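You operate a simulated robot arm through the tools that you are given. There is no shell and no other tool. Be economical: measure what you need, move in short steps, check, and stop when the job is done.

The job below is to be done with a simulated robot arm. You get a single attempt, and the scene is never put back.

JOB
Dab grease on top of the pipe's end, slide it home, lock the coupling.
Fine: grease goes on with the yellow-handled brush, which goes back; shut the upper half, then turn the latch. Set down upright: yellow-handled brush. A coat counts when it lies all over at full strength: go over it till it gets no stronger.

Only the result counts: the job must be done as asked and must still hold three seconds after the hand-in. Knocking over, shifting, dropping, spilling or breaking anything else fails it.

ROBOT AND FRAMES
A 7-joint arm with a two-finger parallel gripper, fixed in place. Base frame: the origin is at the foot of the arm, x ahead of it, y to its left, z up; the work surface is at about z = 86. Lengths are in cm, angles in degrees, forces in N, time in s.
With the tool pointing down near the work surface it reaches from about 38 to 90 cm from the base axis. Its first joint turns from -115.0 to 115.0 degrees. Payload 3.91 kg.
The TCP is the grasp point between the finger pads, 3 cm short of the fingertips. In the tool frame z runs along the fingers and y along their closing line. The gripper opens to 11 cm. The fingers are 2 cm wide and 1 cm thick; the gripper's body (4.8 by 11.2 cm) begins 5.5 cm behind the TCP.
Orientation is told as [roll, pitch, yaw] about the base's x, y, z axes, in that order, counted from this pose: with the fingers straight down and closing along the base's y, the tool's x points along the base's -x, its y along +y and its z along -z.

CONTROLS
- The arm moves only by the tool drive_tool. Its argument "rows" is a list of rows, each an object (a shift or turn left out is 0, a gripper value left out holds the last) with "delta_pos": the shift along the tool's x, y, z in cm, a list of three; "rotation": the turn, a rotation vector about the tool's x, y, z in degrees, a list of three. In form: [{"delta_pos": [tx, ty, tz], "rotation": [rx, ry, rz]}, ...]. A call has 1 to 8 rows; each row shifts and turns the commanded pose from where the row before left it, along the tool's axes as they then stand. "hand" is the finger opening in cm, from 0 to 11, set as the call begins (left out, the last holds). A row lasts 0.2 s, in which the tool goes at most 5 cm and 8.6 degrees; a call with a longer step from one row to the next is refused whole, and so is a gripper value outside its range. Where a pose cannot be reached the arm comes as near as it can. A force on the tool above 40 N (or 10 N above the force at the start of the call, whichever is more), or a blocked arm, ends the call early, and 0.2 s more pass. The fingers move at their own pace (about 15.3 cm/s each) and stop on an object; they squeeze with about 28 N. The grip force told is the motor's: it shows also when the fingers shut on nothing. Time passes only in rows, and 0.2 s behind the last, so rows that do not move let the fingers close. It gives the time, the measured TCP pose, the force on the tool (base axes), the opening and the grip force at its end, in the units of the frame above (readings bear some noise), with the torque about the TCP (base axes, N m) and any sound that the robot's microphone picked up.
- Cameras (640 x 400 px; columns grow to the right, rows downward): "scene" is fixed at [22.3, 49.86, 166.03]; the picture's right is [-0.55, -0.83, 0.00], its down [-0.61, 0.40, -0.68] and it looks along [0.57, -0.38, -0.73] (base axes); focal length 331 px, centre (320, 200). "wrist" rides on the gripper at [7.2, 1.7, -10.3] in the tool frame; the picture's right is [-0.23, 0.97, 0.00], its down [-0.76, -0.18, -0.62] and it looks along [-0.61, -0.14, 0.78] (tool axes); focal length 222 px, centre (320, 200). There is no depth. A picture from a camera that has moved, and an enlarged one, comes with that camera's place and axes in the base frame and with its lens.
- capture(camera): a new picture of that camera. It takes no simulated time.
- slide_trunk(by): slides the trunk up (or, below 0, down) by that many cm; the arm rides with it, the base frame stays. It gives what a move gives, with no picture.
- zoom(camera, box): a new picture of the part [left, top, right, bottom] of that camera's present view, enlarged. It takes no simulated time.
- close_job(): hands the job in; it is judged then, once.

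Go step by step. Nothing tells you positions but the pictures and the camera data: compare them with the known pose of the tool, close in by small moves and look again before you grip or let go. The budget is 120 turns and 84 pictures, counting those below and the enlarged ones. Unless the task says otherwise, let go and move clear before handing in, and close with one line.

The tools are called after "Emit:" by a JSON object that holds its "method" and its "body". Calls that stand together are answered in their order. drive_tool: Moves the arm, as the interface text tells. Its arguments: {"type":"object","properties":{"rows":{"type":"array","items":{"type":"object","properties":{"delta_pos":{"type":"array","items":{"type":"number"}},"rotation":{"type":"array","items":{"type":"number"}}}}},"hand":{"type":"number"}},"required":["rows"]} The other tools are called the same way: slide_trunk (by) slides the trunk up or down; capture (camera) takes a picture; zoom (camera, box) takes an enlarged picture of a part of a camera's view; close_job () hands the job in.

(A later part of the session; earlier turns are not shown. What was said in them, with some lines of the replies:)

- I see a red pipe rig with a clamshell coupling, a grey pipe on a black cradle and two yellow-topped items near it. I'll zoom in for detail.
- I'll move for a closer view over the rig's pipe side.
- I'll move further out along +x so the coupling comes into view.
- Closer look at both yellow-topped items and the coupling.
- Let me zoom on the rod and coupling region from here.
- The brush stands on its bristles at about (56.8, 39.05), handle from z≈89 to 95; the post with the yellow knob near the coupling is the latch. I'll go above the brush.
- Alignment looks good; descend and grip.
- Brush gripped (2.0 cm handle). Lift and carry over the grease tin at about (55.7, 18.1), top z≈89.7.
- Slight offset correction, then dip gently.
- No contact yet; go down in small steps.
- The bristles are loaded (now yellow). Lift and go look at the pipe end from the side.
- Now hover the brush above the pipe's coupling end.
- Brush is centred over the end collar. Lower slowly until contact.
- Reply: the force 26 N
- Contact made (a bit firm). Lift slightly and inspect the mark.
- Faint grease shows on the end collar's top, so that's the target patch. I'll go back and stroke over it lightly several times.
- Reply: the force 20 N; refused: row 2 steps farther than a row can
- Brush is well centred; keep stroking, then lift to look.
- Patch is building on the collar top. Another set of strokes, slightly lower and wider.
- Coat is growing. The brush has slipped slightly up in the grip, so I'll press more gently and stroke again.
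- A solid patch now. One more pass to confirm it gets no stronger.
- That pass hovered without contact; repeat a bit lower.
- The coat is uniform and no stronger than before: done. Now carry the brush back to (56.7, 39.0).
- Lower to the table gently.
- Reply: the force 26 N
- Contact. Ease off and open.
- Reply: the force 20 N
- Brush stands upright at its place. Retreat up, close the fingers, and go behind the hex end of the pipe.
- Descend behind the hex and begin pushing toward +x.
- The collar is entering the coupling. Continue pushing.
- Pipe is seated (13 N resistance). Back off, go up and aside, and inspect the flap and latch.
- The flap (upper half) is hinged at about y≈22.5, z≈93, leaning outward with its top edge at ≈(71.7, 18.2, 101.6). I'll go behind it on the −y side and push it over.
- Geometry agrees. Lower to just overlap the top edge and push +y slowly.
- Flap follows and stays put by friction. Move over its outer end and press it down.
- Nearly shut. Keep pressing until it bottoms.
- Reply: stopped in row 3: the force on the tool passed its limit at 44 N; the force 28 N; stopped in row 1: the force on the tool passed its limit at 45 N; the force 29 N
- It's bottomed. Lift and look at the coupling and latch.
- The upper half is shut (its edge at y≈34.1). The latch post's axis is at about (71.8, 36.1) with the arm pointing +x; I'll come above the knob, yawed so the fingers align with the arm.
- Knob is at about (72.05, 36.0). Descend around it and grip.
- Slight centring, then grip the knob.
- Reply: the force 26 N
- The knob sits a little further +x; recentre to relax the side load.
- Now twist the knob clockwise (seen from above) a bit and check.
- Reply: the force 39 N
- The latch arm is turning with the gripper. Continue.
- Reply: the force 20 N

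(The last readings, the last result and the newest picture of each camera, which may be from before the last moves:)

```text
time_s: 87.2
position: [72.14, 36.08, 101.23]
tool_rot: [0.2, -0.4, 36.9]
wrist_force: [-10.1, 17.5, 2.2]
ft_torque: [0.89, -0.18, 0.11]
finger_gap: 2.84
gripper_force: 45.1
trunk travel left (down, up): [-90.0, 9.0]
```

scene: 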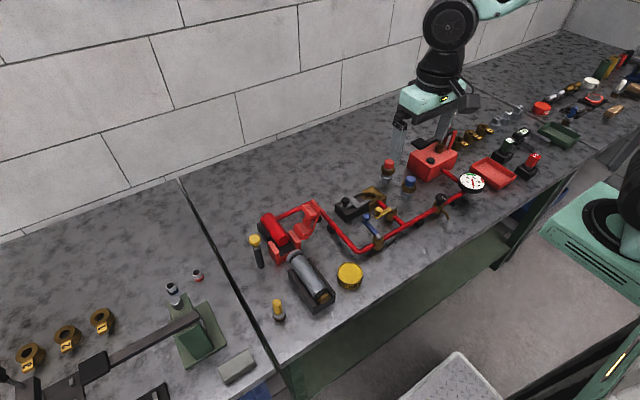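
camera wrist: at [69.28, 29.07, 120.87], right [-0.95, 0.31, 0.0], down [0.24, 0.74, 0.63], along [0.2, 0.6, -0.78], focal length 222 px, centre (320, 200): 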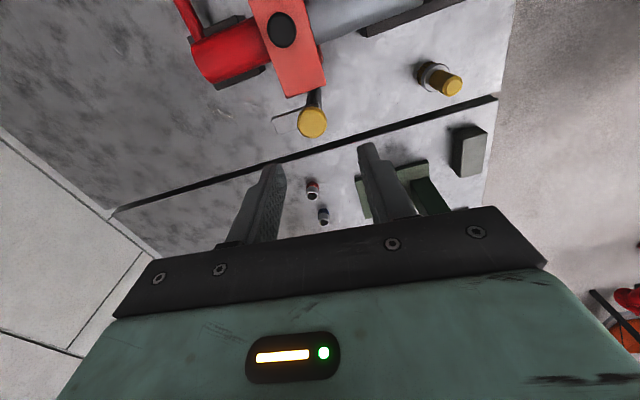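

Emit:
{"method": "drive_tool", "body": {"rows": [{"delta_pos": [-0.06, 0.3, 0]}, {"rotation": [0, 0, 6]}, {"rotation": [0, 0, 6]}, {"rotation": [0, 0, 6]}, {"rotation": [0, 0, 0]}]}}

Emit:
{"method": "zoom", "body": {"camera": "wrist", "box": [220, 60, 420, 240]}}

```text
time_s: 88.4
position: [72.17, 36.21, 101.26]
tool_rot: [0.1, -0.3, 19.0]
wrist_force: [-9.6, 12.1, 8.4]
ft_torque: [0.23, 0.9, 0.06]
finger_gap: 2.81
gripper_force: 44.9
trunk travel left (down, up): [-90.0, 9.0]
```

```text
2.22 times, centred on (320, 150) of wrist
camera zoom: at [64.7, 35.49, 111.7], right [-0.1, 0.99, 0.0], down [0.78, 0.08, 0.63], along [0.62, 0.07, -0.78], focal length 494 px, centre (320, 311)
```

zoom: 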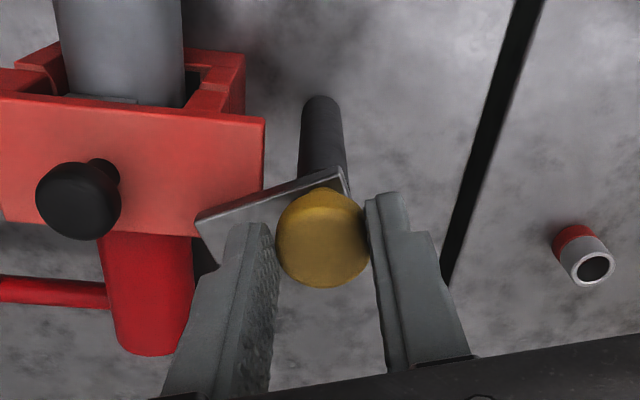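

Arm starts to pass over the flap. Continue to about 90° total.

Emit:
{"method": "drive_tool", "body": {"rows": [{"delta_pos": [0, 0.15, 0]}, {"rotation": [0, 0, 6]}, {"rotation": [0, 0, 6]}, {"rotation": [0, 0, 6]}, {"rotation": [0, 0, 6]}, {"rotation": [0, 0, 0]}]}}

Emit:
{"method": "zoom", "body": {"camera": "wrist", "box": [220, 60, 420, 240]}}

```text
time_s: 89.8
position: [72.25, 36.3, 101.19]
tool_rot: [0.4, -0.1, -4.9]
wrist_force: [-8.7, 12.4, 5.5]
ft_torque: [0.21, -0.1, -0.01]
finger_gap: 2.83
gripper_force: 45.2
trunk travel left (down, up): [-90.0, 9.0]
```

```text
2.22 times, centred on (320, 150) of wrist
camera zoom: at [65.0, 38.74, 111.71], right [0.31, 0.95, 0.01], down [0.74, -0.25, 0.63], along [0.6, -0.19, -0.78], focal length 494 px, centre (320, 311)
```

zoom: 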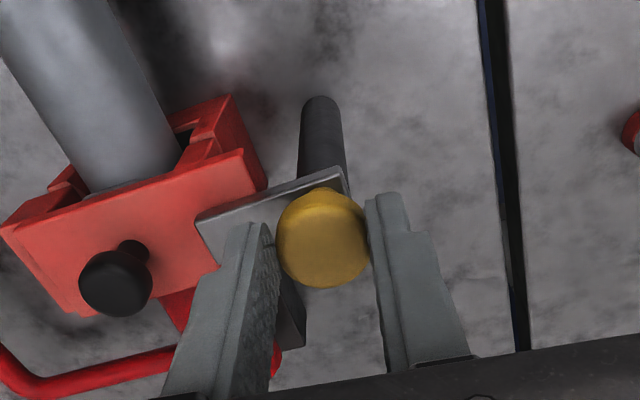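

Arm now points straight over the flap. Try a few degrees more to feel for a stop.

Emit:
{"method": "drive_tool", "body": {"rows": [{"rotation": [0, 0, 4]}, {"rotation": [0, 0, 4]}, {"rotation": [0, 0, 0]}]}}

Emit:
{"method": "zoom", "body": {"camera": "wrist", "box": [220, 60, 420, 240]}}

```text
time_s: 90.6
position: [72.11, 36.36, 101.28]
tool_rot: [0.3, -0.4, -12.9]
wrist_force: [-1.8, 14.7, 7.7]
ft_torque: [0.4, -0.01, 0.78]
finger_gap: 2.79
gripper_force: 44.8
trunk travel left (down, up): [-90.0, 9.0]
```

```text
2.22 times, centred on (320, 150) of wrist
camera zoom: at [65.43, 39.74, 111.76], right [0.44, 0.9, 0.01], down [0.7, -0.35, 0.63], along [0.56, -0.27, -0.78], focal length 494 px, centre (320, 311)
```

zoom: 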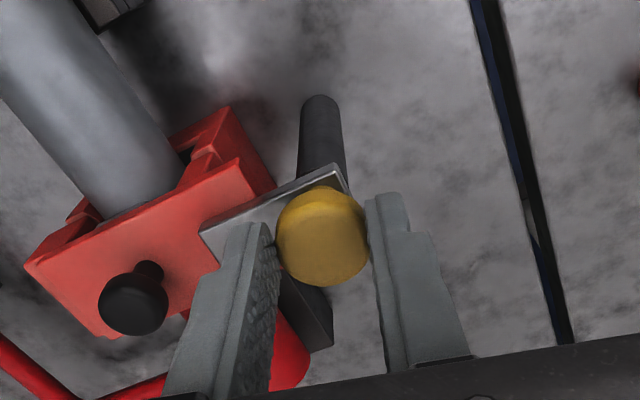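

A stop is felt (torque jumped): the latch is fully turned. Open, lift clear and verify.

Emit:
{"method": "drive_tool", "body": {"hand": 4.5, "rows": [{"delta_pos": [0, 0, 0]}, {"delta_pos": [0, 0, 0]}, {"delta_pos": [0, 0, -2]}, {"delta_pos": [0, 0, -4]}, {"delta_pos": [0, 0, -4]}, {"delta_pos": [0, 0, -4]}]}}

Emit:
{"method": "drive_tool", "body": {"rows": [{"delta_pos": [4, 2, 0]}, {"delta_pos": [4, 2, 0]}, {"delta_pos": [4, 2, 0]}, {"delta_pos": [4, 2, 0]}, {"delta_pos": [4, 0, 0]}, {"delta_pos": [0, 0, 0]}]}}

Emit:
{"method": "zoom", "body": {"camera": "scene", "box": [235, 190, 345, 270]}}

Emit:
{"method": "capture", "body": {"camera": "scene"}}

```text
time_s: 92.0
position: [72.36, 36.05, 115.2]
tool_rot: [0.3, -0.1, -13.0]
wrist_force: [0.0, 0.2, -0.5]
ft_torque: [-0.03, 0.03, 0.02]
finger_gap: 4.48
gripper_force: 0.0
trunk travel left (down, up): [-90.0, 9.0]
```

```text
time_s: 93.4
position: [54.31, 48.51, 115.21]
tool_rot: [0.4, -0.3, -13.0]
wrist_force: [0.1, 0.8, -0.3]
ft_torque: [-0.02, 0.0, -0.02]
finger_gap: 4.51
gripper_force: 0.0
trunk travel left (down, up): [-90.0, 9.0]
```

```text
5.00 times, centred on (290, 230) of scene
camera zoom: at [22.3, 49.86, 166.03], right [-0.55, -0.83, 0.0], down [-0.61, 0.4, -0.68], along [0.57, -0.38, -0.73], focal length 1654 px, centre (470, 50)
```

zoom: 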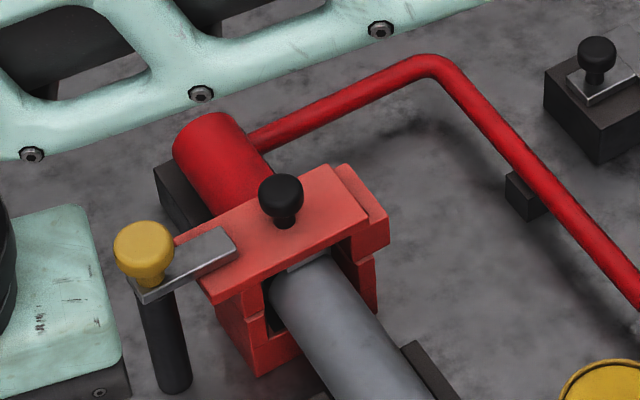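

```text
9 pictures are left
```

scene: 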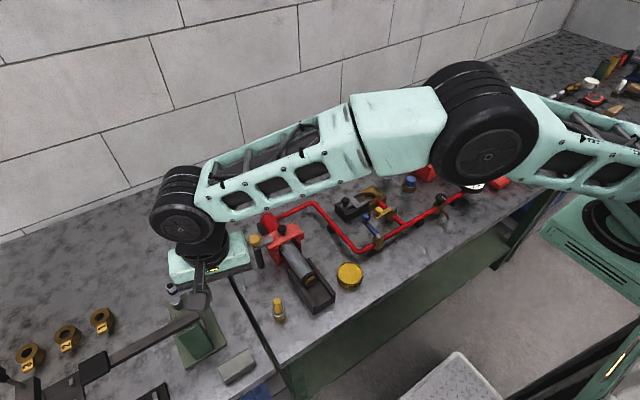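

Everything is in place: the coat is full, the pipe is seated, the upper half is shut with the latch across it, and the brush stands upright at its spot. The arm is clear, so I'm handing in.

Emit:
{"method": "close_job", "body": {}}

```text
The job is handed in.
```

I greased the top of the pipe's end until the coat got no stronger, then slid the pipe home, shut the upper half and turned the latch to its stop. The yellow-handled brush is back upright in its place.
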